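You operate a simulated robot arm through the tools that you are given. There is no shell and no other tool. Be economical: measure what you need, move in short steps, check, and stop when the job is done.

Carry out the task below with a simulated robot arm. There is one attempt and no reset: what you move stays moved.

Task
Put the blue tray set on the bottom board of the service shelf. Press the blue to yellow button two times. Stack the red sheet frame from the planning table top on top of the yellow sheet frame. Put the capsule that says "5" from the planning table top on the left end of the drawer counter and the capsule that says "10" on the upper board of the service shelf. Close the service bench drawer. Fetch the filter carton and set it on the green film holder on the shelf under the materials bench. Fetch the yellow carton and set it on the middle rack shelf. Put the month tag marked "OCT" from the service bench top on top of the cover carton there and the month tag marked "DEC" on top of the yellow block. Put the clear measuring beaker from the service bench top in the inside of the wash basin. Put two of the cleaner bottles from the shelf under the materials bench on the bottom board of the service shelf. Open the deep waste drawer. The order is free. Set down upright: blue tray set, filter carton, yellow carton, measuring beaker, cleaner bottle.

It is judged by the outcome, as a careful person would: the job done as asked, and still so three seconds after it is handed in. It fails if anything else is knocked over, pushed out of place, dropped, spilled or broken. Lids that push on must go on centred and level and be pressed home; caps that screw on are set level and turned clockwise until they are tight. Flat cloth is picked up by pressing the open fingertips on it (5 to 10 N) and closing them slowly along it; thin cloth reads only 2 to 8 mm in the jaws.

Robot
A 7-joint arm with a fingered hand on a trunk, on a base that drives. Base frame: it is fixed to the floor where the robot stands at the start and does not move with it; the origin is under the middle of the robot, x ahead of it, y to its left, z up. Units: m, degrees, N and s.
With the tool pointing down near the work surface it reaches from about 0.1 to 0.34 m from the robot's upright axis, wherever it stands. Its first joint turns from -69.0 to 172.0 degrees. Places, roughly: blue to yellow button [0.6, 0, 0.9]; blue tray set [0.5, 0, 0.25]; bottom board of the service shelf [1.6, 2.6, 0.3]; capsule [0.5, 0.5, 0.75]; cleaner bottle [-1, -0.5, 0.5]; cover carton [-1, 0.5, 0.75]; deep waste drawer [0, 2.3, 0.6]; film holder [-1, -0.75, 0.25]; inside of the wash basin (30x24 cm) [-0.52, 2.34, 0.8]; left end of the drawer counter (24x25 cm) [0.44, -0.54, 0.86]; measuring beaker [-1, 0.25, 0.75]; middle rack shelf [1.2, -3.4, 0.9]; month tag [-1.25, 1, 0.75]; service bench drawer [-0.7, 0.7, 0.7]; sheet frame [0.5, 0.25, 0.75]; upper board of the service shelf (92x17 cm) [1.64, 2.68, 1.22]; yellow block [-1.25, 0.75, 0.75]; yellow carton [-1.25, 1, 0.75]. Payload 3.4 kg.
The tool frame sits at the grasp point between the pads (the TCP): z along the fingers, y along the line on which they close. The tips reach 0.025 m beyond it. Largest opening 0.088 m; the body of the gripper starts 0.029 m behind the TCP. The gripper is a hand of 5 fingers: y runs from the thumb to the fingers, the wrist lies at [-0.013, -0.097, -0.162] in the tool frame, and closing takes about 1.5 s.
Orientation is that of the tool frame in the base frame, as a unit quaternion [w, x, y, z]. With the fingers straight down and the wrist toward the robot, the tool's x, y and z point along [0, 1, 0], [1, 0, 0] and [0, 0, -1] of the base frame.

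Tools
- The arm moves only by the tool apply_moves. Its argument "steps" is a list of rows, each a list of 6 numbers: the shift along the tool's x, y, z in m, then the turn, a rotation vector about the tool's x, y, z in degrees. In form: [[x, y, z, wx, wy, wz], ...]. A call has 1 to 8 rows; each row shifts and turns the commanded pose from where the row before left it, along the tool's axes as they then stand. "fingers" is the gripper command, from -1 (fully open) to 1 (shut), values between in proportion, set as the call begins (left out, the last holds). Each row takes 0.2 s and may step no farther than 0.05 m and 8.6 degrees from the row before; otherwise, or with a gripper value out of range, the whole call is refused. Where a pose cannot be reached the arm comes as near as it can. A force on the tool above 40 N (or 10 N above the force at the start of the call, whichever is more), or a blocked arm, ends the call early, and 0.2 s more pass. The fingers move at their own pace (about 0.153 m/s each) and stop on an object; they squeeze with about 27 N. The grip force told is the motor's: it shows also when the fingers shut on nothing. Time passes only in rows, and 0.2 s behind the last, so rows that do not move let the fingers close. The reply holds the time, the measured pose of the TCP, the force on the tool along the base axes, the opening and the grip force, in the units named above and with some noise, with the torque about the TCP (base axes, N m) and any sound that the robot's microphone picked up.
- Cameras (640 x 400 px; columns grow to the right, rows downward): "scene" is now at [0.1345, 0.0019, 1.4664]; the picture's right is [0.02, -1.00, 0.00], its down [0.18, 0.00, -0.98] and it looks along [0.98, 0.02, 0.18] (base axes); focal length 214 px, centre (320, 200). "wrist" rides on the gripper at [0.059, -0.079, -0.105] in the tool frame; the picture's right is [-0.73, 0.32, -0.61], its down [-0.62, -0.68, 0.38] and it looks along [-0.29, 0.66, 0.70] (tool axes); focal length 234 px, centre (320, 200). There is no depth. A picture from a camera that has moved, and an enlarged one, comes with that camera's place and axes in the base frame and with its lens.
- snapshot(camera): a new picture of that camera. It takes no simulated time.
- lift_body(by): slides the trunk up (or, below 0, down) by that many m; the arm and the scene camera ride with it, the base frame stays. It gives what a move gives, with no picture.
- roll_base(legs): drives the robot by 1 to 6 legs, each [ahead, left, turn to the left] in m, m and degrees, along the robot's own axes; the way and the turn of a leg run together, so that a leg with both is an arc; at most 1.5 m and 180 degrees a leg. The arm and the cameras ride along, it lands a little off, and it stops where it bumps. It gives what a move gives.
- set_fingers(index, middle, ring, little, thumb_bend, thumb_turn): sets how far each is bent, from 0 (flat) to 1 (curled in); at 0.3 the hand is open as for a grip, at 0.7 the pads meet at the TCP. One left out holds its place. A second passes; each finger stops where it meets its share of the squeeze, and holds until it gets a number again. A gripper value or a shape takes the hand back. It gives what a move gives, with no picture; readings hold the bend of each and the force on index, middle, ring, little, thumb and palm. thumb_turn goes from beside the hand (0) to across from the fingers (1), as for a grip.
- hand_shape(shape): the hand has 5 fingers and takes this shape, open, in about a second: jaw (thumb against the fingers, like two jaws); tri (thumb and two fingers); tip (a fingertip pinch); poke (one finger out to press); point (the index stretched); flat (the hand flat); cup (the hand cupped); fist (a fist). The gripper value then closes the fingers along that shape, each until it touches; the sizes above hold for jaw. It gives what a move gives, with no picture.
- pan_tilt(pan, tilt): turns the head with the scene camera to pan (to the left, within 86 degrees either way) and tilt (down, from -29 to 69), counted from straight ahead of the robot. It gives what a move gives.
- enlarge(camera, box): a new picture of the part [left, top, right, bottom] of that camera's present view, enlarged. It takes no simulated time.
- hand_in(): hands the job in; it is judged then, once.

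Go step by step. Nothing tells you exact positions but the pictures and the camera data: compare them with the known pose of the tool, close in by small moves and look again before you grip or let go. The budget is 577 turns and 360 pictures, counting those below and the enlarged ones. Unless the task says otherwise, let go and move clear before handing in.

The tools are called as name(argument=value, ...) on one line, values as JSON. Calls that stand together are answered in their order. apply_moves: Moves the arm, as the interface text tells. Its arguments: {"type":"object","properties":{"steps":{"type":"array"},"fingers":{"type":"number"}},"required":["steps"]} The other tools are called the same way: lift_body (by) slides the trunk up or down; hand_shape (shape) gives the hand a shape; set_fingers (index, middle, ring, little, thumb_bend, thumb_turn) moves the fingers one by one; roll_base (legs) drives the base; pan_tilt (pan, tilt) turns the head that bears the scene camera; snapshot (camera) takes a picture; enlarge (camera, box) takes an enlarged picture of a part of a camera's view; hand_in () hands the job in.

At the start:

```text
t: 0.0
position: [0.2303, 0.1712, 1.2405]
orientation: [-0.048, 0.711, 0.7, -0.052]
ft_force: [-0.2, 0.0, -0.4]
ft_torque: [0.01, 0.0, 0.01]
finger_gap: 0.0877
finger_force: 0.1
shape: jaw
bend: [0.3, 0.3, 0.3, 0.3, 0.3, 0.98]
finger forces: [0.0, 0.0, 0.1, 0.0, 0.1, 0.0]
trunk travel left (down, up): [-0.65, 0.29]
robot x, y, heading: [-0.0005, -0.0023, 0.0]
head pan, tilt: [85.9, 68.8]
```

scene: 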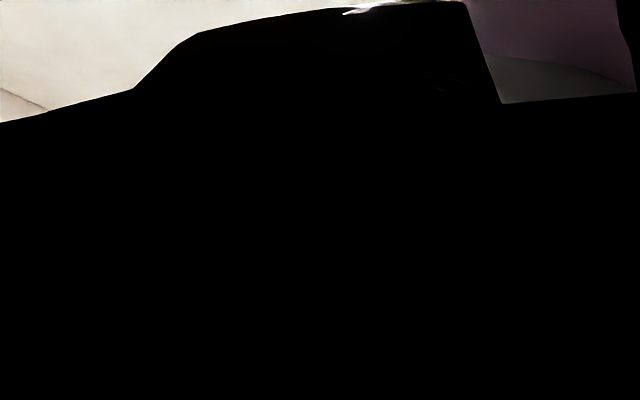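
wrist: 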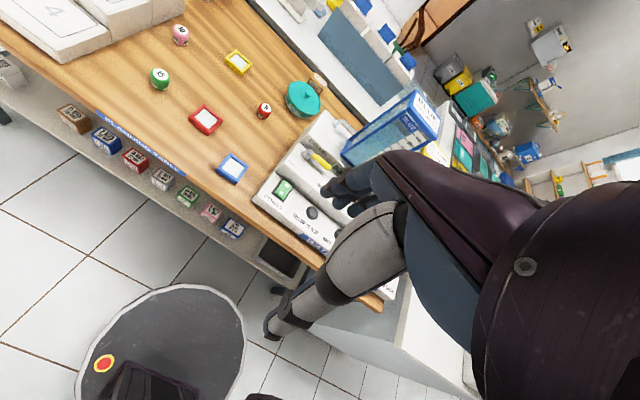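

The wrist view shows the planning table with frames and capsules; the scene view is blocked by the robot itself. I turn the head ahead to look.

pan_tilt(pan=0, tilt=40)

snapshot(camera="scene")

```text
t: 1.6
position: [0.2315, 0.1695, 1.241]
orientation: [-0.055, 0.712, 0.698, -0.055]
ft_force: [-0.1, 0.4, -0.3]
ft_torque: [-0.02, 0.0, 0.04]
finger_gap: 0.0877
finger_force: 0.1
shape: jaw
bend: [0.3, 0.3, 0.3, 0.3, 0.3, 0.98]
finger forces: [0.1, 0.1, 0.0, 0.1, 0.0, 0.0]
trunk travel left (down, up): [-0.65, 0.29]
robot x, y, heading: [-0.0007, -0.0004, -0.2]
head pan, tilt: [0.0, 40.0]
```

```text
357 pictures are left
camera scene: at [0.1407, 0.005, 1.4495], right [0.05, -1.0, 0.0], down [-0.02, 0.0, -1.0], along [1.0, 0.05, -0.02], focal length 214 px, centre (320, 200)
```

scene: 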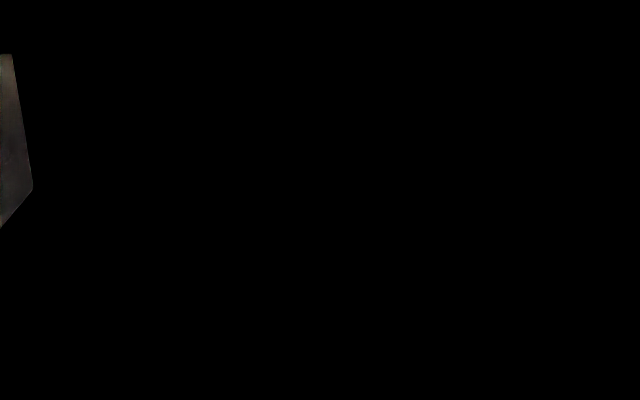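

The scene picture is nearly all black and the camera data does not match the tilt. I try other head angles.

pan_tilt(pan=0, tilt=0)

snapshot(camera="scene")

```text
t: 2.7
position: [0.2311, 0.1687, 1.2438]
orientation: [-0.056, 0.712, 0.698, -0.053]
ft_force: [0.2, -0.2, 0.2]
ft_torque: [0.02, 0.03, -0.01]
finger_gap: 0.0877
finger_force: 0.0
shape: jaw
bend: [0.3, 0.3, 0.3, 0.3, 0.3, 0.98]
finger forces: [0.1, 0.0, 0.0, 0.0, 0.1, 0.1]
trunk travel left (down, up): [-0.65, 0.29]
robot x, y, heading: [-0.0013, 0.0006, 0.1]
head pan, tilt: [0.0, 0.0]
```

```text
356 pictures are left
camera scene: at [0.1405, 0.0022, 1.4506], right [0.02, -1.0, 0.0], down [0.0, 0.0, -1.0], along [1.0, 0.02, 0.0], focal length 214 px, centre (320, 200)
```

scene: 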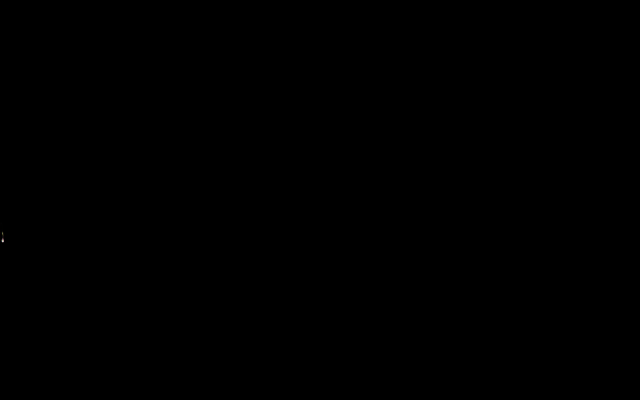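

The arm itself likely blocks the head. I lower and extend the hand a bit and look from the head and the wrist.

apply_moves(steps=[[0, 0, 0.05, 0, 0, 0], [0, 0, 0.05, 0, 0, 0], [0, 0, 0.05, 0, 0, 0], [0, 0, 0.05, 0, 0, 0]])

pan_tilt(pan=0, tilt=35)

snapshot(camera="scene")

snapshot(camera="wrist")

```text
t: 3.7
position: [0.2141, 0.1697, 1.06]
orientation: [-0.066, 0.723, 0.687, -0.035]
ft_force: [-0.1, -0.4, 0.2]
ft_torque: [0.01, -0.01, 0.03]
finger_gap: 0.0877
finger_force: 0.1
shape: jaw
bend: [0.3, 0.3, 0.3, 0.3, 0.3, 0.98]
finger forces: [0.0, 0.1, 0.0, 0.0, 0.0, 0.0]
trunk travel left (down, up): [-0.65, 0.29]
robot x, y, heading: [-0.0019, 0.0025, -0.0]
head pan, tilt: [0.0, 0.0]
```

```text
t: 4.7
position: [0.2143, 0.1688, 1.0578]
orientation: [-0.063, 0.724, 0.686, -0.039]
ft_force: [0.2, -0.5, 0.1]
ft_torque: [-0.03, -0.02, 0.02]
finger_gap: 0.0877
finger_force: 0.0
shape: jaw
bend: [0.3, 0.3, 0.3, 0.3, 0.3, 0.98]
finger forces: [0.1, 0.0, 0.0, 0.1, 0.1, 0.1]
trunk travel left (down, up): [-0.65, 0.29]
robot x, y, heading: [-0.0008, 0.0006, 0.1]
head pan, tilt: [0.0, 35.0]
```

```text
355 pictures are left
camera scene: at [0.1386, 0.0002, 1.3948], right [0.0, -1.0, 0.0], down [-0.57, 0.0, -0.82], along [0.82, 0.0, -0.57], focal length 214 px, centre (320, 200)
```

scene: 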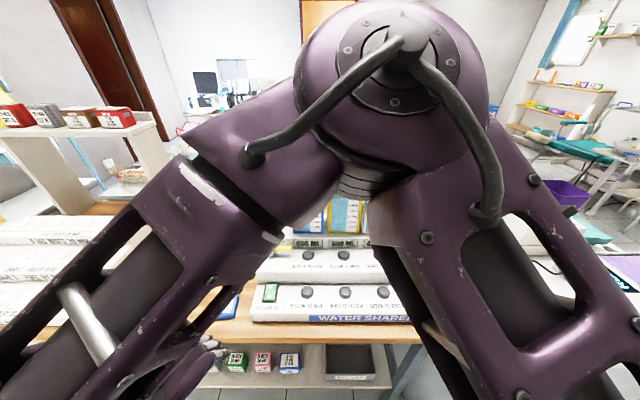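

```text
354 pictures are left
camera wrist: at [0.1546, 0.2273, 1.1741], right [0.37, -0.76, 0.53], down [-0.76, -0.57, -0.3], along [0.53, -0.3, -0.79], focal length 234 px, centre (320, 200)
```

wrist: 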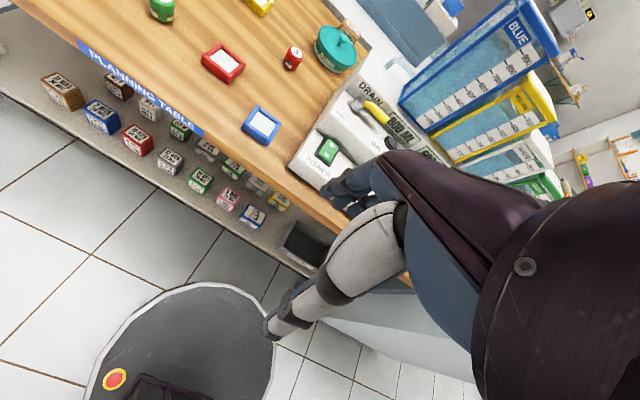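

The head works, but the elbow hides the view. I swing the arm to the left so that the head can see ahead, then survey.

apply_moves(steps=[[0.01, -0.04, 0, 0, 0, -8], [0.0155, -0.038, 0, 0, 0, -8], [0.0206, -0.0357, 0, 0, 0, -8], [0.0254, -0.0325, 0, 0, 0, -8], [0.0297, -0.0286, 0, 0, 0, -8], [0.0334, -0.0242, 0, 0, 0, -8], [0.0364, -0.0193, 0, 0, 0, -8], [0.0388, -0.0141, 0, 0, 0, -8]])

snapshot(camera="scene")

```text
t: 5.1
position: [0.1336, 0.1805, 1.0442]
orientation: [-0.227, 0.654, 0.704, -0.159]
ft_force: [0.9, -0.2, -0.8]
ft_torque: [0.01, -0.03, 0.02]
finger_gap: 0.0877
finger_force: 0.1
shape: jaw
bend: [0.3, 0.3, 0.3, 0.3, 0.3, 0.98]
finger forces: [0.0, 0.0, 0.0, 0.1, 0.0, 0.0]
out of reach, approached as far as the arm can: row 1
trunk travel left (down, up): [-0.65, 0.29]
robot x, y, heading: [0.0018, -0.0004, -0.1]
head pan, tilt: [0.0, 35.0]
stopped in row 2: the arm was blocked; the commanded pose is now the measured one
```

```text
353 pictures are left
camera scene: at [0.1378, -0.0001, 1.3947], right [0.0, -1.0, 0.0], down [-0.57, 0.0, -0.82], along [0.82, 0.0, -0.57], focal length 214 px, centre (320, 200)
```

scene: 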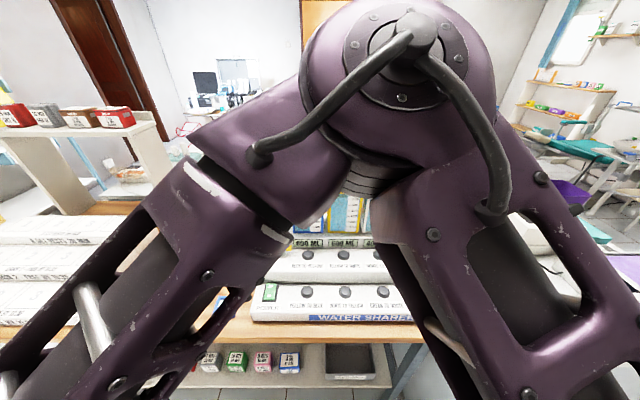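

The arm bound up near the body; I straighten the tool again and move outwards first, then swing left on a wider arc.

apply_moves(steps=[[0.01, 0.035, 0, -7.9, -1.7, 0], [0.01, 0.035, 0, -7.9, -1.7, 0], [0.01, 0.03, 0, -7.9, -1.7, 0], [0.01, 0.03, 0, -7.9, -1.7, 0]])

apply_moves(steps=[[0.03, -0.02, 0, 0, 0, -8], [0.03, -0.02, 0, 0, 0, -8], [0.03, -0.02, 0, 0, 0, -8], [0.03, -0.01, 0, 0, 0, -8], [0.03, -0.01, 0, 0, 0, -8]])

snapshot(camera="scene")

```text
t: 6.1
position: [0.2793, 0.1959, 1.0162]
orientation: [0.0, 0.682, 0.731, -0.004]
ft_force: [-0.3, -0.6, -0.8]
ft_torque: [-0.02, 0.0, 0.01]
finger_gap: 0.0879
finger_force: 0.0
shape: jaw
bend: [0.3, 0.3, 0.3, 0.3, 0.3, 0.98]
finger forces: [0.0, 0.0, 0.0, 0.0, 0.0, 0.0]
out of reach, approached as far as the arm can: row 2, 3, 4
trunk travel left (down, up): [-0.65, 0.29]
robot x, y, heading: [-0.0004, 0.003, -0.1]
head pan, tilt: [0.0, 35.0]
```

```text
t: 7.3
position: [0.2112, 0.2593, 1.0729]
orientation: [-0.007, 0.396, 0.918, -0.002]
ft_force: [0.2, 0.1, -0.2]
ft_torque: [0.01, 0.0, 0.01]
finger_gap: 0.088
finger_force: 0.1
shape: jaw
bend: [0.3, 0.3, 0.3, 0.3, 0.3, 0.98]
finger forces: [0.1, 0.0, 0.0, 0.0, 0.0, 0.0]
out of reach, approached as far as the arm can: row 1, 2, 3, 4, 5
trunk travel left (down, up): [-0.65, 0.29]
robot x, y, heading: [-0.0038, 0.0006, 0.2]
head pan, tilt: [0.0, 35.0]
```

```text
352 pictures are left
camera scene: at [0.1383, 0.0003, 1.3948], right [0.0, -1.0, 0.0], down [-0.57, 0.0, -0.82], along [0.82, 0.0, -0.57], focal length 214 px, centre (320, 200)
```

scene: 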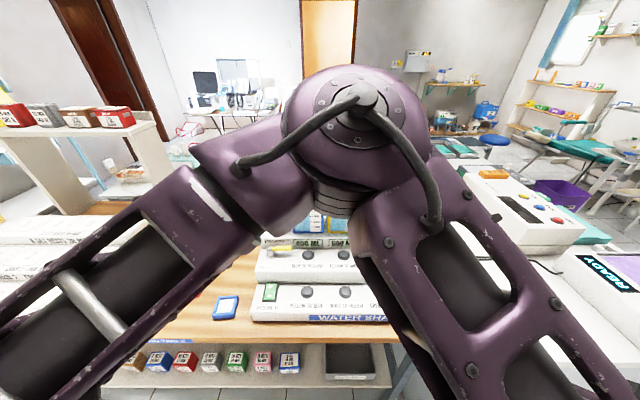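

apply_moves(steps=[[0.0346, -0.0225, 0, 0, 0, -8], [0.0374, -0.0174, 0, 0, 0, -8], [0.0393, -0.012, 0, 0, 0, -8], [0.0348, -0.02, 0, 0, 0, -8], [0.0373, -0.0152, 0, 0, 0, -8], [0.039, -0.01, 0, 0, 0, -8], [0.039, -0.01, 0, 0, 0, -8]])

snapshot(camera="scene")

```text
t: 7.9
position: [0.1221, 0.2626, 1.0716]
orientation: [-0.214, 0.296, 0.929, -0.052]
ft_force: [-0.4, 0.5, 0.5]
ft_torque: [0.03, -0.02, 0.0]
finger_gap: 0.0879
finger_force: 0.1
shape: jaw
bend: [0.3, 0.3, 0.3, 0.3, 0.3, 0.97]
finger forces: [0.1, 0.0, 0.0, 0.1, 0.0, 0.1]
out of reach, approached as far as the arm can: row 1, 2
trunk travel left (down, up): [-0.65, 0.29]
robot x, y, heading: [0.0019, -0.001, 0.0]
head pan, tilt: [0.0, 35.0]
stopped in row 2: the arm was blocked; the commanded pose is now the measured one
```

```text
351 pictures are left
camera scene: at [0.1383, 0.0001, 1.3947], right [0.0, -1.0, 0.0], down [-0.57, 0.0, -0.82], along [0.82, 0.0, -0.57], focal length 214 px, centre (320, 200)
```

scene: 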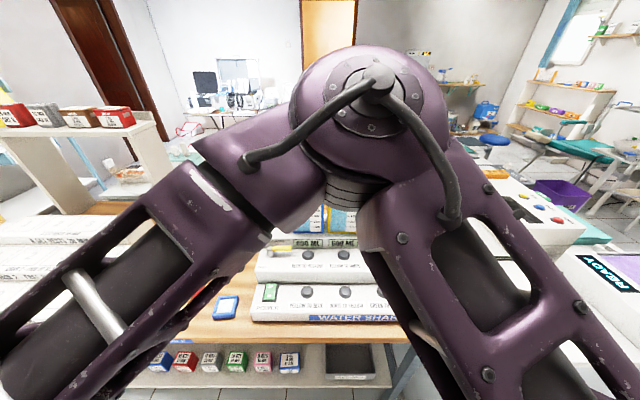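

I try the other side: bring the hand back ahead and then to the right.

apply_moves(steps=[[-0.033, 0.018, 0, -3.9, -3.4, 6.8], [-0.033, 0.015, 0, -3.9, -3.4, 6.8], [-0.035, 0.01, 0, -3.9, -3.4, 6.8], [-0.035, 0.005, 0, -3.9, -3.4, 6.8], [-0.035, 0.005, 0, -3.9, -3.4, 6.8]])

apply_moves(steps=[[-0.04, 0.0, 0, 0, 0, 8], [-0.04, 0.0, 0, 0, 0, 8], [-0.04, 0.0, 0, 0, 0, 8], [-0.04, 0.0, 0, 0, 0, 8], [-0.04, 0, 0, 0, 0, 8], [-0.04, 0, 0, 0, 0, 8]])

snapshot(camera="scene")

```text
t: 9.1
position: [0.2565, 0.1716, 1.0229]
orientation: [0.003, 0.57, 0.822, -0.001]
ft_force: [-0.1, 0.2, -0.4]
ft_torque: [-0.01, 0.0, 0.03]
finger_gap: 0.0878
finger_force: 0.1
shape: jaw
bend: [0.3, 0.3, 0.3, 0.3, 0.3, 0.97]
finger forces: [0.0, 0.0, 0.0, 0.1, 0.1, 0.1]
trunk travel left (down, up): [-0.65, 0.29]
robot x, y, heading: [0.003, 0.0007, 0.0]
head pan, tilt: [0.0, 35.0]
```

```text
t: 10.5
position: [0.2961, -0.0055, 1.0345]
orientation: [0.002, 0.856, 0.518, 0.0]
ft_force: [-0.1, -0.8, -0.6]
ft_torque: [0.01, 0.01, -0.01]
finger_gap: 0.0879
finger_force: 0.0
shape: jaw
bend: [0.3, 0.3, 0.3, 0.3, 0.3, 0.97]
finger forces: [0.0, 0.1, 0.1, 0.0, 0.1, 0.0]
out of reach, approached as far as the arm can: row 4, 5, 6
trunk travel left (down, up): [-0.65, 0.29]
robot x, y, heading: [-0.0012, 0.0012, -0.1]
head pan, tilt: [0.0, 35.0]
```

```text
350 pictures are left
camera scene: at [0.1381, -0.0004, 1.3948], right [0.0, -1.0, 0.0], down [-0.57, 0.0, -0.82], along [0.82, 0.0, -0.57], focal length 214 px, centre (320, 200)
```

scene: 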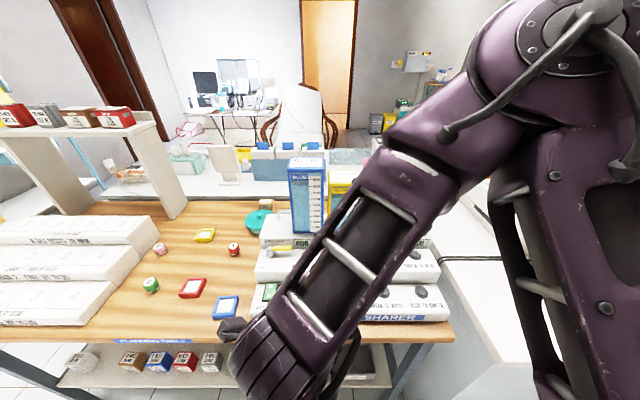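

Much better: with the hand ahead, the elbow goes right. I swing a bit further right to have a clear view.

apply_moves(steps=[[-0.045, 0.005, 0, 0, 0, 6], [-0.045, 0.0, 0, 0, 0, 8], [-0.045, 0.0, 0, 0, 0, 8], [-0.045, 0.0, 0, 0, 0, 8], [-0.045, 0, 0, 0, 0, 8]])

snapshot(camera="scene")

```text
t: 11.7
position: [0.2446, -0.0536, 1.0641]
orientation: [0.004, 0.977, 0.211, 0.001]
ft_force: [0.2, -0.1, -0.6]
ft_torque: [0.04, 0.03, -0.03]
finger_gap: 0.0879
finger_force: 0.0
shape: jaw
bend: [0.3, 0.3, 0.3, 0.3, 0.3, 0.97]
finger forces: [0.0, 0.0, 0.1, 0.1, 0.0, 0.0]
out of reach, approached as far as the arm can: row 1, 2, 3, 4, 5
trunk travel left (down, up): [-0.65, 0.29]
robot x, y, heading: [0.003, -0.0019, 0.0]
head pan, tilt: [0.0, 35.0]
```

```text
349 pictures are left
camera scene: at [0.1373, 0.0009, 1.3949], right [0.0, -1.0, 0.0], down [-0.57, 0.0, -0.82], along [0.82, 0.0, -0.57], focal length 214 px, centre (320, 200)
```

scene: 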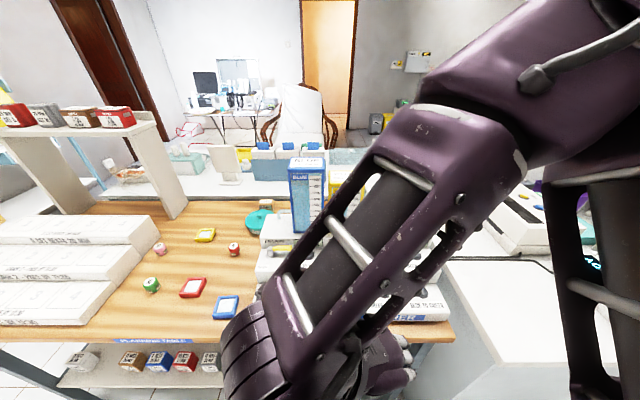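

The view is clear now. I look closely at the planning table and pan around to survey.

enlarge(camera="scene", box=[60, 180, 360, 380])

pan_tilt(pan=70, tilt=25)

snapshot(camera="scene")

pan_tilt(pan=-70, tilt=25)

snapshot(camera="scene")

```text
2.00 times, centred on (210, 280) of scene
camera zoom: at [0.1373, 0.0009, 1.3949], right [0.0, -1.0, 0.0], down [-0.57, 0.0, -0.82], along [0.82, 0.0, -0.57], focal length 429 px, centre (540, 40)
```

zoom: 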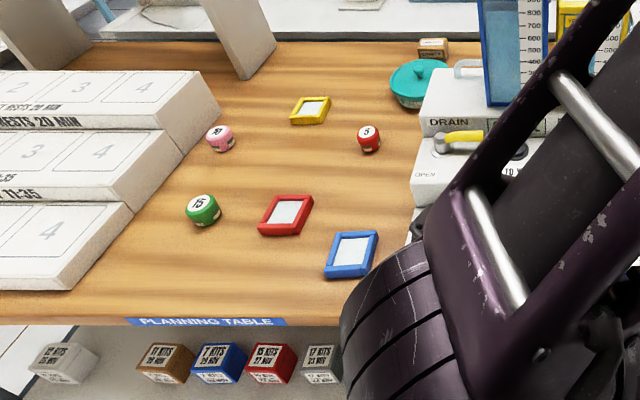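

```text
t: 13.1
position: [0.2461, -0.0551, 1.0641]
orientation: [0.003, 0.977, 0.212, 0.001]
ft_force: [-0.5, -0.4, 0.4]
ft_torque: [0.02, 0.01, 0.01]
finger_gap: 0.0881
finger_force: 0.1
shape: jaw
bend: [0.3, 0.3, 0.3, 0.3, 0.3, 0.97]
finger forces: [0.0, 0.0, 0.0, 0.0, 0.0, 0.0]
trunk travel left (down, up): [-0.65, 0.29]
robot x, y, heading: [-0.001, 0.0007, -0.2]
head pan, tilt: [70.0, 25.0]
```

```text
347 pictures are left
camera scene: at [0.0818, 0.0868, 1.4105], right [0.94, -0.34, 0.0], down [-0.14, -0.4, -0.91], along [0.31, 0.85, -0.42], focal length 214 px, centre (320, 200)
```

scene: 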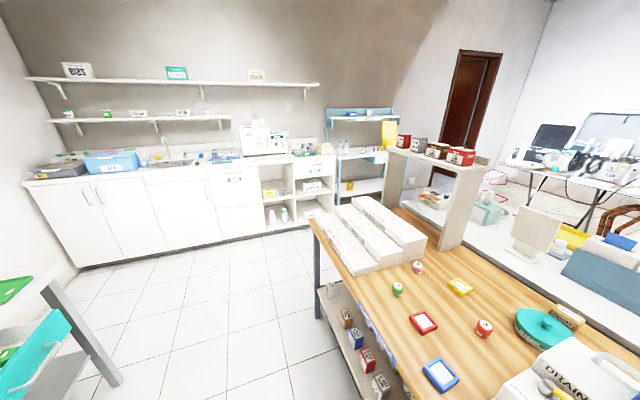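

```text
t: 15.3
position: [0.2453, -0.0547, 1.0638]
orientation: [0.003, 0.977, 0.212, 0.0]
ft_force: [-0.3, 0.3, -1.2]
ft_torque: [0.02, -0.01, -0.02]
finger_gap: 0.088
finger_force: 0.1
shape: jaw
bend: [0.3, 0.3, 0.3, 0.3, 0.3, 0.97]
finger forces: [0.0, 0.0, 0.0, 0.0, 0.1, 0.1]
trunk travel left (down, up): [-0.65, 0.29]
robot x, y, heading: [0.0015, -0.0032, 0.0]
head pan, tilt: [-70.0, 25.0]
```

```text
346 pictures are left
camera scene: at [0.0818, -0.0863, 1.4105], right [-0.94, -0.34, 0.0], down [-0.14, 0.4, -0.91], along [0.31, -0.85, -0.42], focal length 214 px, centre (320, 200)
```

scene: 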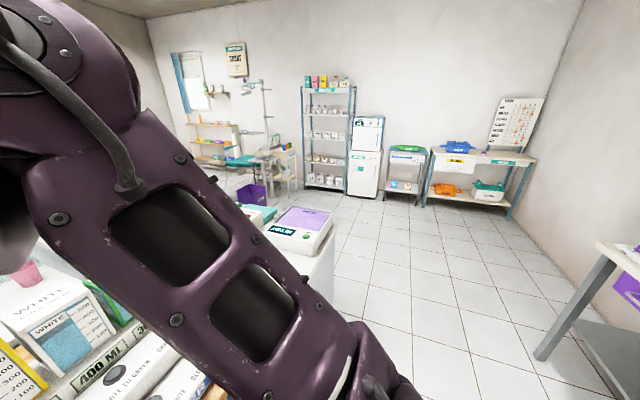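

I have the layout: frames and capsules lie about 0.55-0.8 m ahead, beyond tool-down reach, so I test how far a tilted tool reaches.

apply_moves(steps=[[0, 0, 0, 0, 0, -8], [0, 0, 0, 0, 0, -8], [0.02, 0.0, 0, 0, 0, -8], [0.02, 0, 0, 0, 0, -8], [0.02, 0, 0, 0, 0, -8], [0.02, 0, 0, 0, 0, -8], [0, 0, 0, 0, 0, -8], [0, 0, 0, 0, 0, -8]])

apply_moves(steps=[[0, 0.01, 0, -8, 0, 0], [0, 0.02, 0, -8, 0, 0], [0, 0.03, 0, -8, 0, 0], [0, 0.03, 0.01, -8, 0, 0], [0, 0.03, 0.02, -8, 0, 0], [0, 0.02, 0.03, 0, 0, 0], [0, 0.02, 0.03, 0, 0, 0], [0, 0.02, 0.03, 0, 0, 0]])

pan_tilt(pan=20, tilt=30)

snapshot(camera="scene")

snapshot(camera="wrist")

```text
t: 17.1
position: [0.3045, 0.0285, 1.0712]
orientation: [0.002, 0.715, 0.699, 0.0]
ft_force: [-0.4, 0.7, -0.1]
ft_torque: [0.01, 0.01, 0.02]
finger_gap: 0.0878
finger_force: 0.1
shape: jaw
bend: [0.3, 0.3, 0.3, 0.3, 0.3, 0.97]
finger forces: [0.0, 0.0, 0.0, 0.0, 0.0, 0.0]
out of reach, approached as far as the arm can: row 1, 2
trunk travel left (down, up): [-0.65, 0.29]
robot x, y, heading: [0.0006, -0.0015, -0.0]
head pan, tilt: [-70.0, 25.0]
```

```text
t: 18.9
position: [0.5402, 0.0318, 1.0537]
orientation: [0.247, 0.672, 0.657, 0.238]
ft_force: [0.5, 0.5, -0.4]
ft_torque: [0.02, -0.03, -0.01]
finger_gap: 0.088
finger_force: 0.2
shape: jaw
bend: [0.3, 0.3, 0.3, 0.3, 0.3, 0.97]
finger forces: [0.0, 0.0, 0.1, 0.1, 0.0, 0.0]
out of reach, approached as far as the arm can: row 1
trunk travel left (down, up): [-0.65, 0.29]
robot x, y, heading: [-0.0025, -0.0009, 0.0]
head pan, tilt: [-70.0, 25.0]
```

```text
t: 20.6
position: [0.5386, 0.032, 1.0557]
orientation: [0.248, 0.672, 0.656, 0.239]
ft_force: [0.1, -0.8, -0.3]
ft_torque: [-0.01, -0.01, -0.03]
finger_gap: 0.0882
finger_force: 0.0
shape: jaw
bend: [0.3, 0.3, 0.3, 0.3, 0.3, 0.97]
finger forces: [0.0, 0.0, 0.1, 0.0, 0.0, 0.0]
trunk travel left (down, up): [-0.65, 0.29]
robot x, y, heading: [-0.0008, -0.0005, -0.1]
head pan, tilt: [20.0, 30.0]
```

```text
345 pictures are left
camera scene: at [0.1352, 0.0311, 1.4026], right [0.34, -0.94, 0.0], down [-0.47, -0.17, -0.87], along [0.81, 0.3, -0.5], focal length 214 px, centre (320, 200)
```

scene: 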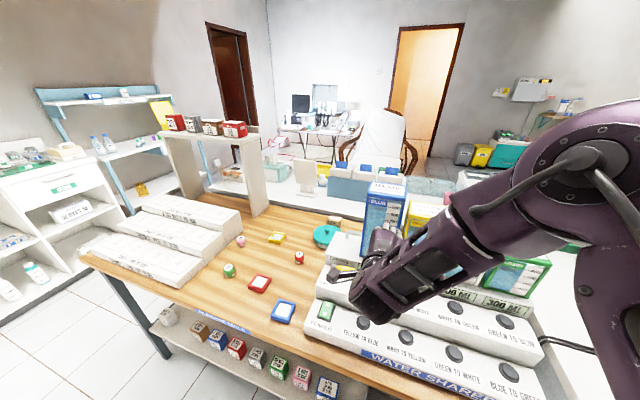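

```text
344 pictures are left
camera wrist: at [0.411, 0.0942, 1.0843], right [-0.16, -0.72, 0.67], down [-0.29, -0.62, -0.73], along [0.94, -0.31, -0.11], focal length 234 px, centre (320, 200)
```

wrist: 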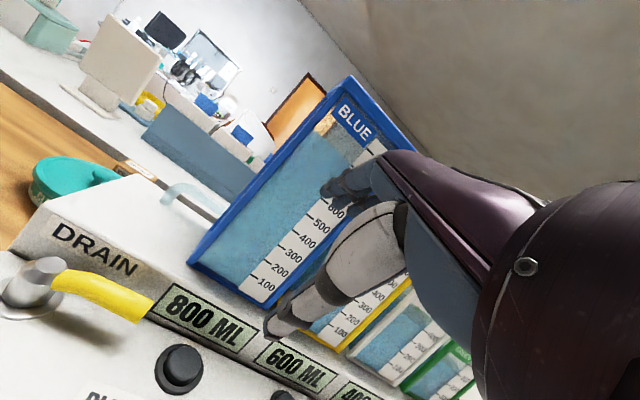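

Tilted, the arm reaches well past 0.54 m. I read the button labels.

enlarge(camera="scene", box=[300, 270, 560, 400])

apply_moves(steps=[[0.04, -0.03, -0.03, 0, 0, 0], [0.04, -0.03, -0.03, 0, 0, 0], [0.04, -0.03, -0.03, 0, 0, 0]])

snapshot(camera="scene")

```text
2.46 times, centred on (430, 335) of scene
camera zoom: at [0.1352, 0.0311, 1.4026], right [0.34, -0.94, 0.0], down [-0.47, -0.17, -0.87], along [0.81, 0.3, -0.5], focal length 528 px, centre (49, -132)
```

zoom: 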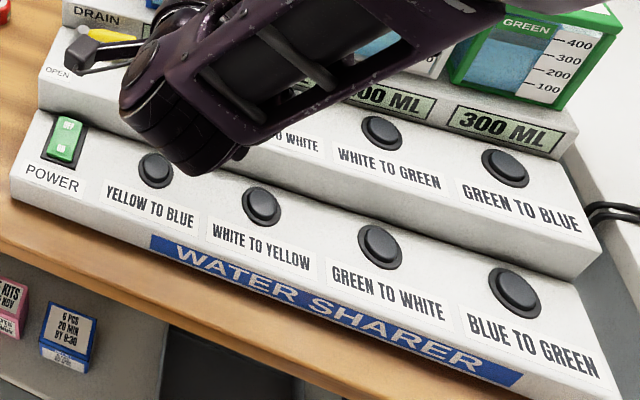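

```text
refused: row 1 steps farther than a row can; nothing moved
```

```text
342 pictures are left
camera scene: at [0.1352, 0.0311, 1.4026], right [0.34, -0.94, 0.0], down [-0.47, -0.17, -0.87], along [0.81, 0.3, -0.5], focal length 214 px, centre (320, 200)
```

scene: 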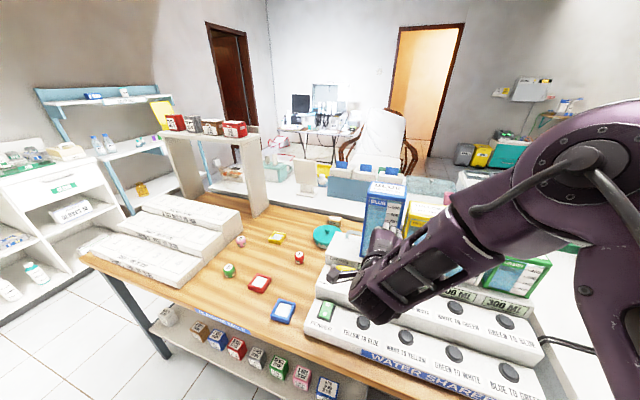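

I move the hand back and left to see the second button row.

apply_moves(steps=[[0.03, -0.02, -0.02, 0, 0, 0], [0.03, -0.02, -0.02, 0, 0, 0], [0.03, -0.02, -0.02, 0, 0, 0], [0.03, -0.02, -0.02, 0, 0, 0]])

enlarge(camera="scene", box=[300, 240, 460, 340])

snapshot(camera="wrist")

```text
t: 21.7
position: [0.4435, 0.1263, 1.0403]
orientation: [0.188, 0.707, 0.654, 0.192]
ft_force: [-0.1, 0.1, 0.5]
ft_torque: [0.02, 0.04, -0.01]
finger_gap: 0.0879
finger_force: 0.1
shape: jaw
bend: [0.3, 0.3, 0.3, 0.3, 0.3, 0.97]
finger forces: [0.1, 0.0, 0.1, 0.1, 0.0, 0.1]
out of reach, approached as far as the arm can: row 3, 4
trunk travel left (down, up): [-0.65, 0.29]
robot x, y, heading: [-0.0011, -0.0009, -0.0]
head pan, tilt: [20.0, 30.0]
stopped in row 4: the arm was blocked; the commanded pose is now the measured one
```

```text
4.00 times, centred on (380, 290) of scene
camera zoom: at [0.1352, 0.0307, 1.4026], right [0.34, -0.94, 0.0], down [-0.47, -0.17, -0.87], along [0.81, 0.3, -0.5], focal length 858 px, centre (80, -160)
```

zoom: 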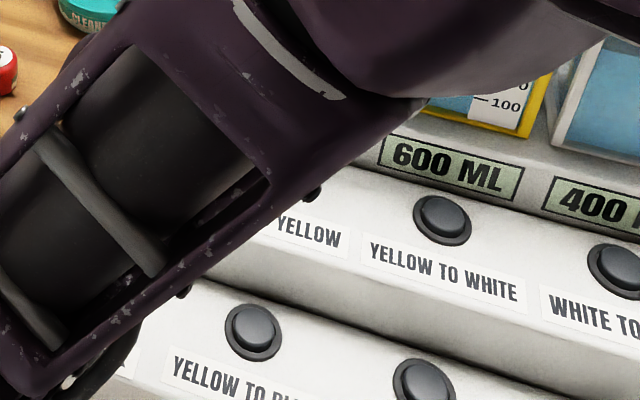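

```text
340 pictures are left
camera wrist: at [0.3262, 0.1907, 1.0912], right [-0.09, -0.74, 0.67], down [-0.43, -0.58, -0.7], along [0.9, -0.35, -0.26], focal length 234 px, centre (320, 200)
```

wrist: 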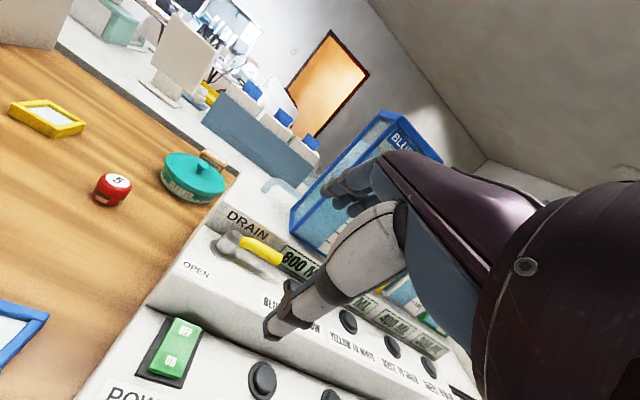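

Blue to yellow is the leftmost of the rear row; I estimate it at about (0.56, 0.037, 0.90). I set the poke shape and look at where the finger tip is.

hand_shape(shape="poke")

apply_moves(steps=[[-0.04, 0.02, 0.0, -5, 0, 0], [-0.045, 0.02, 0.0, -5, 0, 0]])

snapshot(camera="wrist")

snapshot(camera="scene")

```text
t: 22.6
position: [0.4441, 0.1258, 1.042]
orientation: [0.189, 0.708, 0.653, 0.192]
ft_force: [-0.4, 0.5, -0.1]
ft_torque: [0.02, 0.03, -0.01]
finger_gap: 0.0
finger_force: 0.1
shape: poke
bend: [0.7, 0.7, 0.99, 0.99, 1.0, 1.0]
finger forces: [0.0, 0.0, 0.0, 0.0, 0.0, 0.0]
trunk travel left (down, up): [-0.65, 0.29]
robot x, y, heading: [-0.0013, -0.0041, -0.2]
head pan, tilt: [20.0, 30.0]
```

```text
t: 23.2
position: [0.4701, 0.0398, 1.0635]
orientation: [0.252, 0.685, 0.637, 0.25]
ft_force: [0.2, -0.5, -0.8]
ft_torque: [-0.01, 0.0, -0.01]
finger_gap: 0.0001
finger_force: 0.0
shape: poke
bend: [0.7, 0.7, 0.99, 0.99, 1.0, 1.0]
finger forces: [0.0, 0.0, 0.0, 0.0, 0.0, 0.0]
trunk travel left (down, up): [-0.65, 0.29]
robot x, y, heading: [0.0001, -0.0026, -0.0]
head pan, tilt: [20.0, 30.0]
```

```text
339 pictures are left
camera wrist: at [0.3456, 0.105, 1.0915], right [-0.21, -0.73, 0.65], down [-0.29, -0.59, -0.75], along [0.93, -0.35, -0.09], focal length 234 px, centre (320, 200)
```

wrist: 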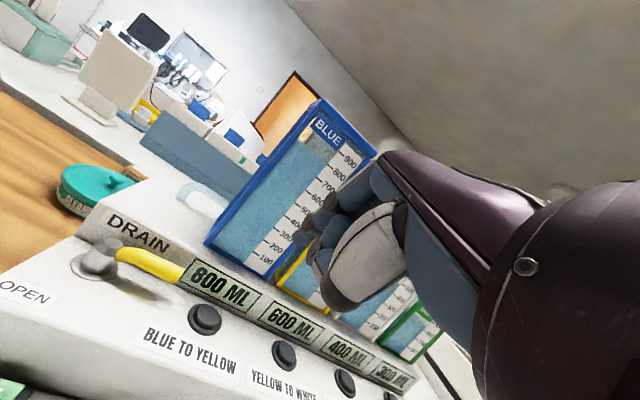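

```text
338 pictures are left
camera scene: at [0.1349, 0.0304, 1.4026], right [0.34, -0.94, 0.0], down [-0.47, -0.17, -0.87], along [0.81, 0.3, -0.5], focal length 214 px, centre (320, 200)
```

scene: 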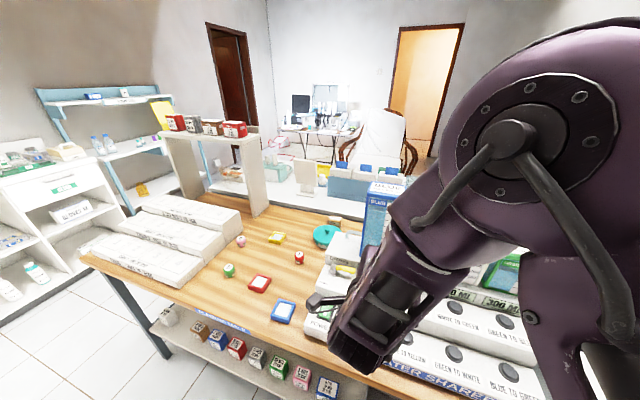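

I back off and reduce the tilt, then drive closer to the table so I can press more steeply.

apply_moves(steps=[[0, -0.029, -0.027, 8, 0, 0], [0, -0.033, -0.023, 8, 0, 0], [0, -0.036, -0.018, 8, 0, 0]])

roll_base(legs=[[0.12, 0, 0]])

snapshot(camera="wrist")

```text
t: 24.0
position: [0.348, 0.0477, 1.0639]
orientation: [0.103, 0.722, 0.676, 0.11]
ft_force: [0.7, 1.2, -0.3]
ft_torque: [0.02, 0.04, 0.01]
finger_gap: 0.0
finger_force: 0.0
shape: poke
bend: [0.7, 0.7, 0.99, 0.99, 1.0, 1.0]
finger forces: [0.0, 0.1, 0.0, 0.0, 0.1, 0.0]
trunk travel left (down, up): [-0.65, 0.29]
robot x, y, heading: [-0.0024, -0.002, 0.3]
head pan, tilt: [20.0, 30.0]
```

```text
t: 25.2
position: [0.4689, 0.0482, 1.0617]
orientation: [0.104, 0.722, 0.675, 0.109]
ft_force: [-0.9, 0.0, 0.1]
ft_torque: [-0.02, 0.02, -0.04]
finger_gap: 0.0
finger_force: 0.0
shape: poke
bend: [0.7, 0.7, 0.99, 0.99, 1.0, 1.0]
finger forces: [0.0, 0.1, 0.1, 0.1, 0.1, 0.0]
trunk travel left (down, up): [-0.65, 0.29]
robot x, y, heading: [0.1158, -0.0027, -0.1]
head pan, tilt: [20.0, 30.0]
```

```text
337 pictures are left
camera wrist: at [0.3662, 0.1108, 1.1404], right [0.08, -0.75, 0.66], down [-0.57, -0.58, -0.58], along [0.81, -0.33, -0.47], focal length 234 px, centre (320, 200)
```

wrist: 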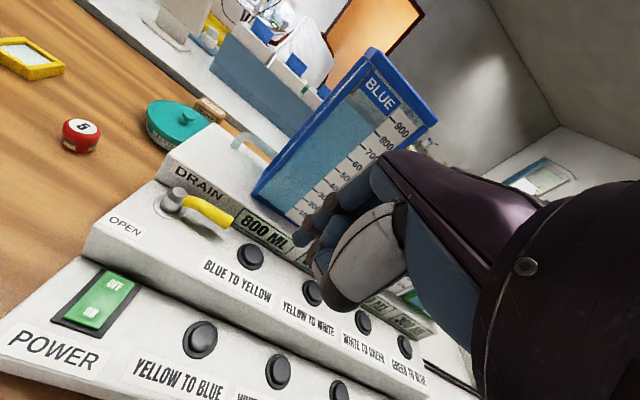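

The button is confirmed at about (0.558, 0.037). I curl the other fingers and put the thumb beside the hand to have only the index out.

set_fingers(index=0.55, middle=1, ring=1, little=1, thumb_bend=0.9, thumb_turn=0.3)

snapshot(camera="wrist")

```text
t: 26.2
position: [0.4687, 0.0469, 1.0631]
orientation: [0.104, 0.722, 0.675, 0.109]
ft_force: [-0.2, 0.1, -0.5]
ft_torque: [0.03, -0.03, 0.01]
finger_gap: 0.0369
finger_force: 0.0
shape: fingers
bend: [0.55, 1.0, 1.0, 1.0, 0.9, 0.31]
finger forces: [0.0, 0.1, 0.0, 0.0, 0.0, 0.0]
trunk travel left (down, up): [-0.65, 0.29]
robot x, y, heading: [0.1182, 0.0008, 0.1]
head pan, tilt: [20.0, 30.0]
```

```text
336 pictures are left
camera wrist: at [0.3662, 0.1108, 1.1404], right [0.08, -0.75, 0.66], down [-0.57, -0.58, -0.58], along [0.81, -0.33, -0.47], focal length 234 px, centre (320, 200)
```

wrist: 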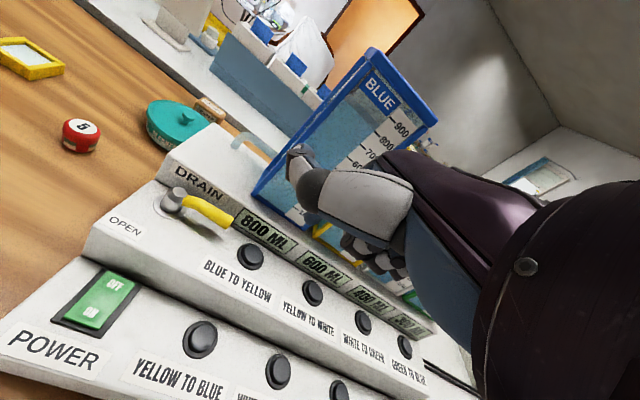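

hand_shape(shape="poke")

apply_moves(steps=[[-0.0011, 0.0113, 0.0334, 0, 0, 0], [-0.0011, 0.0113, 0.0334, 0, 0, 0], [-0.0011, 0.0113, 0.0334, 0, 0, 0]])

snapshot(camera="wrist")

```text
t: 27.1
position: [0.47, 0.0476, 1.0618]
orientation: [0.104, 0.723, 0.675, 0.109]
ft_force: [0.3, 0.7, 0.4]
ft_torque: [0.02, -0.01, -0.02]
finger_gap: 0.0002
finger_force: 0.0
shape: poke
bend: [0.7, 0.7, 0.99, 0.99, 1.0, 0.86]
finger forces: [0.0, 0.0, 0.0, 0.1, 0.0, 0.0]
trunk travel left (down, up): [-0.65, 0.29]
robot x, y, heading: [0.1191, -0.0027, -0.3]
head pan, tilt: [20.0, 30.0]
```

```text
t: 27.9
position: [0.5312, 0.0414, 0.9758]
orientation: [0.104, 0.723, 0.674, 0.109]
ft_force: [0.3, 1.0, -0.1]
ft_torque: [0.04, -0.01, 0.05]
finger_gap: 0.0
finger_force: 0.0
shape: poke
bend: [0.7, 0.7, 0.99, 0.99, 1.0, 0.86]
finger forces: [0.0, 0.0, 0.0, 0.0, 0.1, 0.0]
trunk travel left (down, up): [-0.65, 0.29]
robot x, y, heading: [0.117, 0.0008, -0.2]
head pan, tilt: [20.0, 30.0]
```

```text
335 pictures are left
camera wrist: at [0.4284, 0.1044, 1.0532], right [0.08, -0.75, 0.66], down [-0.58, -0.58, -0.58], along [0.81, -0.33, -0.47], focal length 234 px, centre (320, 200)
```

wrist: 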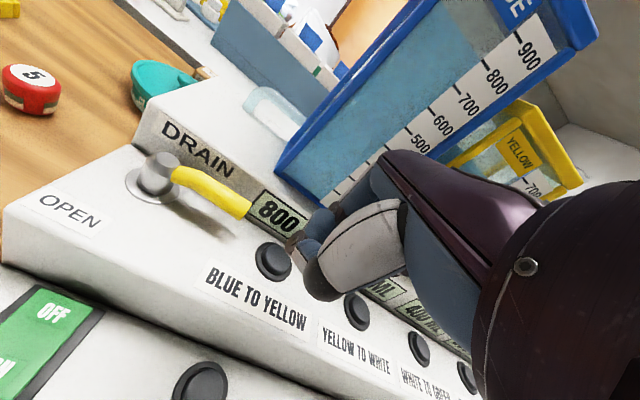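

Tip and button nearly line up; I move over it and lower in small steps, watching the force.

apply_moves(steps=[[-0.0027, 0.0135, 0.02, 0, 0, 0], [0, 0, 0, 0, 0, 0]])

snapshot(camera="wrist")

```text
t: 28.5
position: [0.5475, 0.0384, 0.9602]
orientation: [0.104, 0.722, 0.675, 0.109]
ft_force: [-0.2, -0.2, 0.1]
ft_torque: [-0.01, 0.0, 0.01]
finger_gap: 0.0
finger_force: 0.0
shape: poke
bend: [0.7, 0.7, 0.99, 0.99, 1.0, 0.86]
finger forces: [0.0, 0.0, 0.0, 0.1, 0.1, 0.1]
trunk travel left (down, up): [-0.65, 0.29]
robot x, y, heading: [0.1227, 0.002, -0.2]
head pan, tilt: [20.0, 30.0]
```

```text
334 pictures are left
camera wrist: at [0.4453, 0.102, 1.0378], right [0.08, -0.74, 0.66], down [-0.57, -0.58, -0.58], along [0.81, -0.33, -0.47], focal length 234 px, centre (320, 200)
```

wrist: 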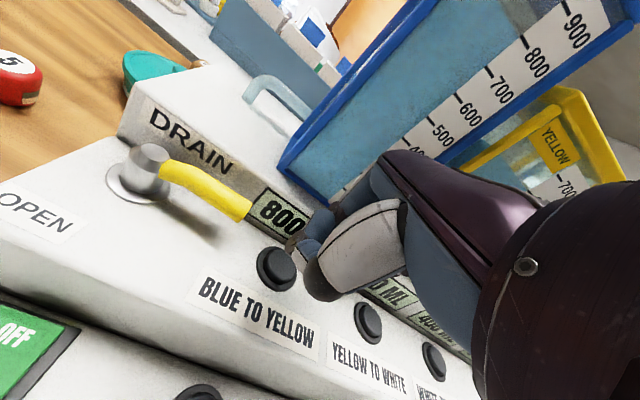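

apply_moves(steps=[[0, -0.0018, 0.0057, 0, 0, 0], [0, -0.0018, 0.0057, 0, 0, 0], [0, -0.0018, 0.0057, 0, 0, 0], [0, -0.0018, 0.0057, 0, 0, 0]])

snapshot(camera="wrist")

```text
t: 29.5
position: [0.5502, 0.0368, 0.9371]
orientation: [0.104, 0.722, 0.675, 0.11]
ft_force: [-0.8, 0.7, -0.2]
ft_torque: [0.03, 0.01, 0.0]
finger_gap: 0.0002
finger_force: 0.2
shape: poke
bend: [0.7, 0.7, 0.99, 0.99, 1.0, 0.87]
finger forces: [0.0, 0.0, 0.0, 0.1, 0.0, 0.1]
trunk travel left (down, up): [-0.65, 0.29]
robot x, y, heading: [0.1176, -0.0002, -0.5]
head pan, tilt: [20.0, 30.0]
```

```text
333 pictures are left
camera wrist: at [0.4472, 0.1018, 1.015], right [0.08, -0.75, 0.66], down [-0.57, -0.58, -0.58], along [0.81, -0.33, -0.47], focal length 234 px, centre (320, 200)
```

wrist: 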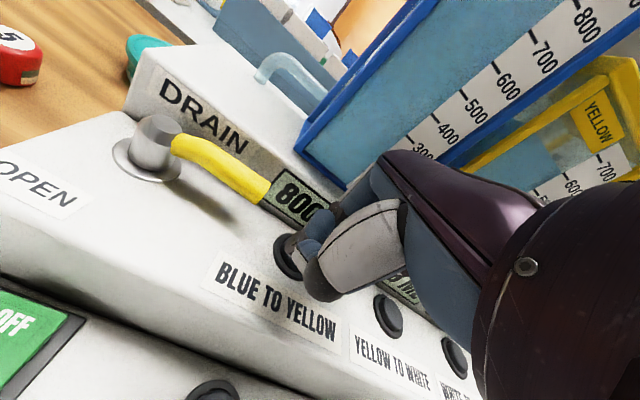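

apply_moves(steps=[[0.0, -0.0065, 0.0035, 0, 0, 0], [0, -0.0015, 0.0047, 0, 0, 0], [0, -0.0015, 0.0047, 0, 0, 0], [0, -0.0012, 0.0038, 0, 0, 0], [0, -0.0012, 0.0038, 0, 0, 0]])

snapshot(camera="wrist")

```text
t: 30.8
position: [0.5462, 0.0377, 0.9207]
orientation: [0.11, 0.722, 0.672, 0.119]
ft_force: [-2.6, -3.2, 26.8]
ft_torque: [-0.27, -0.02, -0.02]
finger_gap: 0.0
finger_force: 0.2
shape: poke
bend: [0.7, 0.7, 0.99, 0.99, 1.0, 0.87]
finger forces: [0.0, 26.7, 0.1, 0.1, 0.1, 0.0]
trunk travel left (down, up): [-0.65, 0.29]
robot x, y, heading: [0.1173, 0.0029, -0.1]
head pan, tilt: [20.0, 30.0]
heard: click
stopped in row 5: the force on the tool passed its limit at 41 N (the readings are from after the stop); the commanded pose is now the measured one
```

```text
332 pictures are left
camera wrist: at [0.4425, 0.1022, 0.9969], right [0.06, -0.75, 0.66], down [-0.56, -0.57, -0.6], along [0.82, -0.34, -0.46], focal length 234 px, centre (320, 200)
```

wrist: 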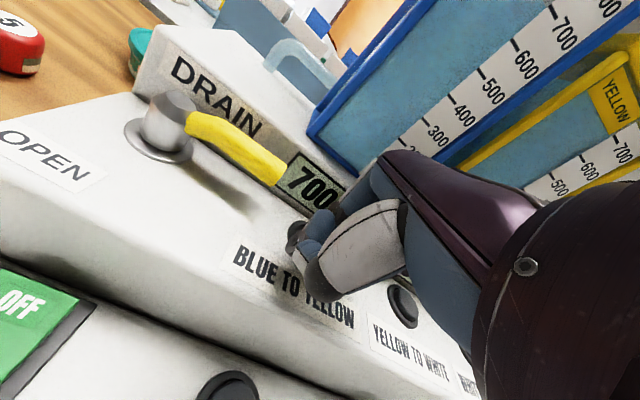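

Click heard and the counter changed to 700 ML: one press. I lift, then press once more a little gentler.

apply_moves(steps=[[0, 0.003, -0.01, 0, 0, 0], [0, 0.003, -0.01, 0, 0, 0], [0, 0, 0, 0, 0, 0]])

apply_moves(steps=[[0, -0.003, 0.009, 0, 0, 0], [0, -0.0015, 0.005, 0, 0, 0], [0, -0.001, 0.003, 0, 0, 0], [0, -0.001, 0.003, 0, 0, 0], [0, -0.001, 0.003, 0, 0, 0]])

snapshot(camera="wrist")

```text
t: 31.6
position: [0.5461, 0.039, 0.9382]
orientation: [0.106, 0.722, 0.674, 0.115]
ft_force: [-0.4, 0.0, -0.9]
ft_torque: [-0.01, 0.02, -0.01]
finger_gap: 0.0
finger_force: 0.0
shape: poke
bend: [0.7, 0.7, 0.99, 0.99, 1.0, 0.87]
finger forces: [0.0, 0.1, 0.0, 0.0, 0.1, 0.0]
trunk travel left (down, up): [-0.65, 0.29]
robot x, y, heading: [0.1183, -0.0016, -0.3]
head pan, tilt: [20.0, 30.0]
```

```text
t: 32.8
position: [0.5488, 0.0396, 0.9213]
orientation: [0.114, 0.723, 0.671, 0.123]
ft_force: [-1.8, -2.5, 26.5]
ft_torque: [-0.28, -0.08, -0.04]
finger_gap: 0.0
finger_force: 0.1
shape: poke
bend: [0.7, 0.7, 0.99, 0.99, 1.0, 0.87]
finger forces: [0.0, 26.6, 0.0, 0.1, 0.1, 0.1]
trunk travel left (down, up): [-0.65, 0.29]
robot x, y, heading: [0.1186, -0.0044, -0.3]
head pan, tilt: [20.0, 30.0]
heard: click
stopped in row 5: the force on the tool passed its limit at 43 N (the readings are from after the stop); the commanded pose is now the measured one
```

```text
331 pictures are left
camera wrist: at [0.4447, 0.103, 0.9956], right [0.05, -0.75, 0.66], down [-0.56, -0.57, -0.6], along [0.83, -0.34, -0.45], focal length 234 px, centre (320, 200)
```

wrist: 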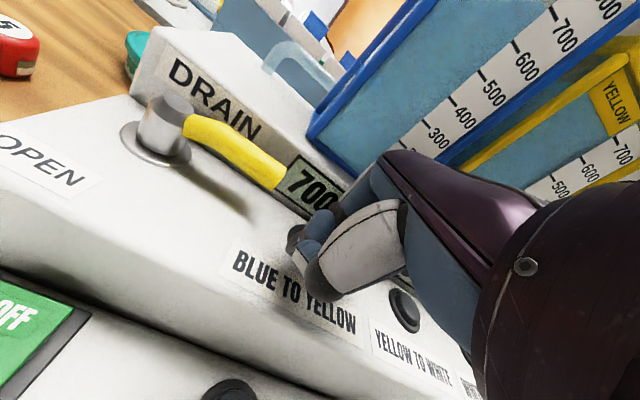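

The click came again but the display still reads 700; I lift and check.

apply_moves(steps=[[0, 0.003, -0.01, 0, 0, 0], [0, 0.003, -0.01, 0, 0, 0], [0.0, -0.01, -0.03, 0, 0, 0], [0.0, -0.01, -0.03, 0, 0, 0]])

snapshot(camera="wrist")

```text
t: 33.8
position: [0.5103, 0.0401, 0.9886]
orientation: [0.112, 0.722, 0.672, 0.12]
ft_force: [0.2, -0.2, 0.8]
ft_torque: [-0.04, 0.03, 0.01]
finger_gap: 0.0
finger_force: 0.0
shape: poke
bend: [0.7, 0.7, 0.99, 0.99, 1.0, 0.87]
finger forces: [0.1, 0.1, 0.0, 0.0, 0.0, 0.0]
trunk travel left (down, up): [-0.65, 0.29]
robot x, y, heading: [0.1188, -0.0015, -0.2]
head pan, tilt: [20.0, 30.0]
```

```text
330 pictures are left
camera wrist: at [0.4062, 0.1036, 1.0648], right [0.06, -0.75, 0.66], down [-0.56, -0.57, -0.6], along [0.83, -0.34, -0.45], focal length 234 px, centre (320, 200)
```

wrist: 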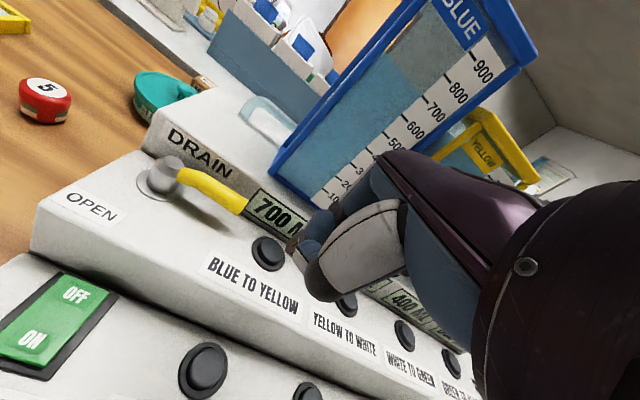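

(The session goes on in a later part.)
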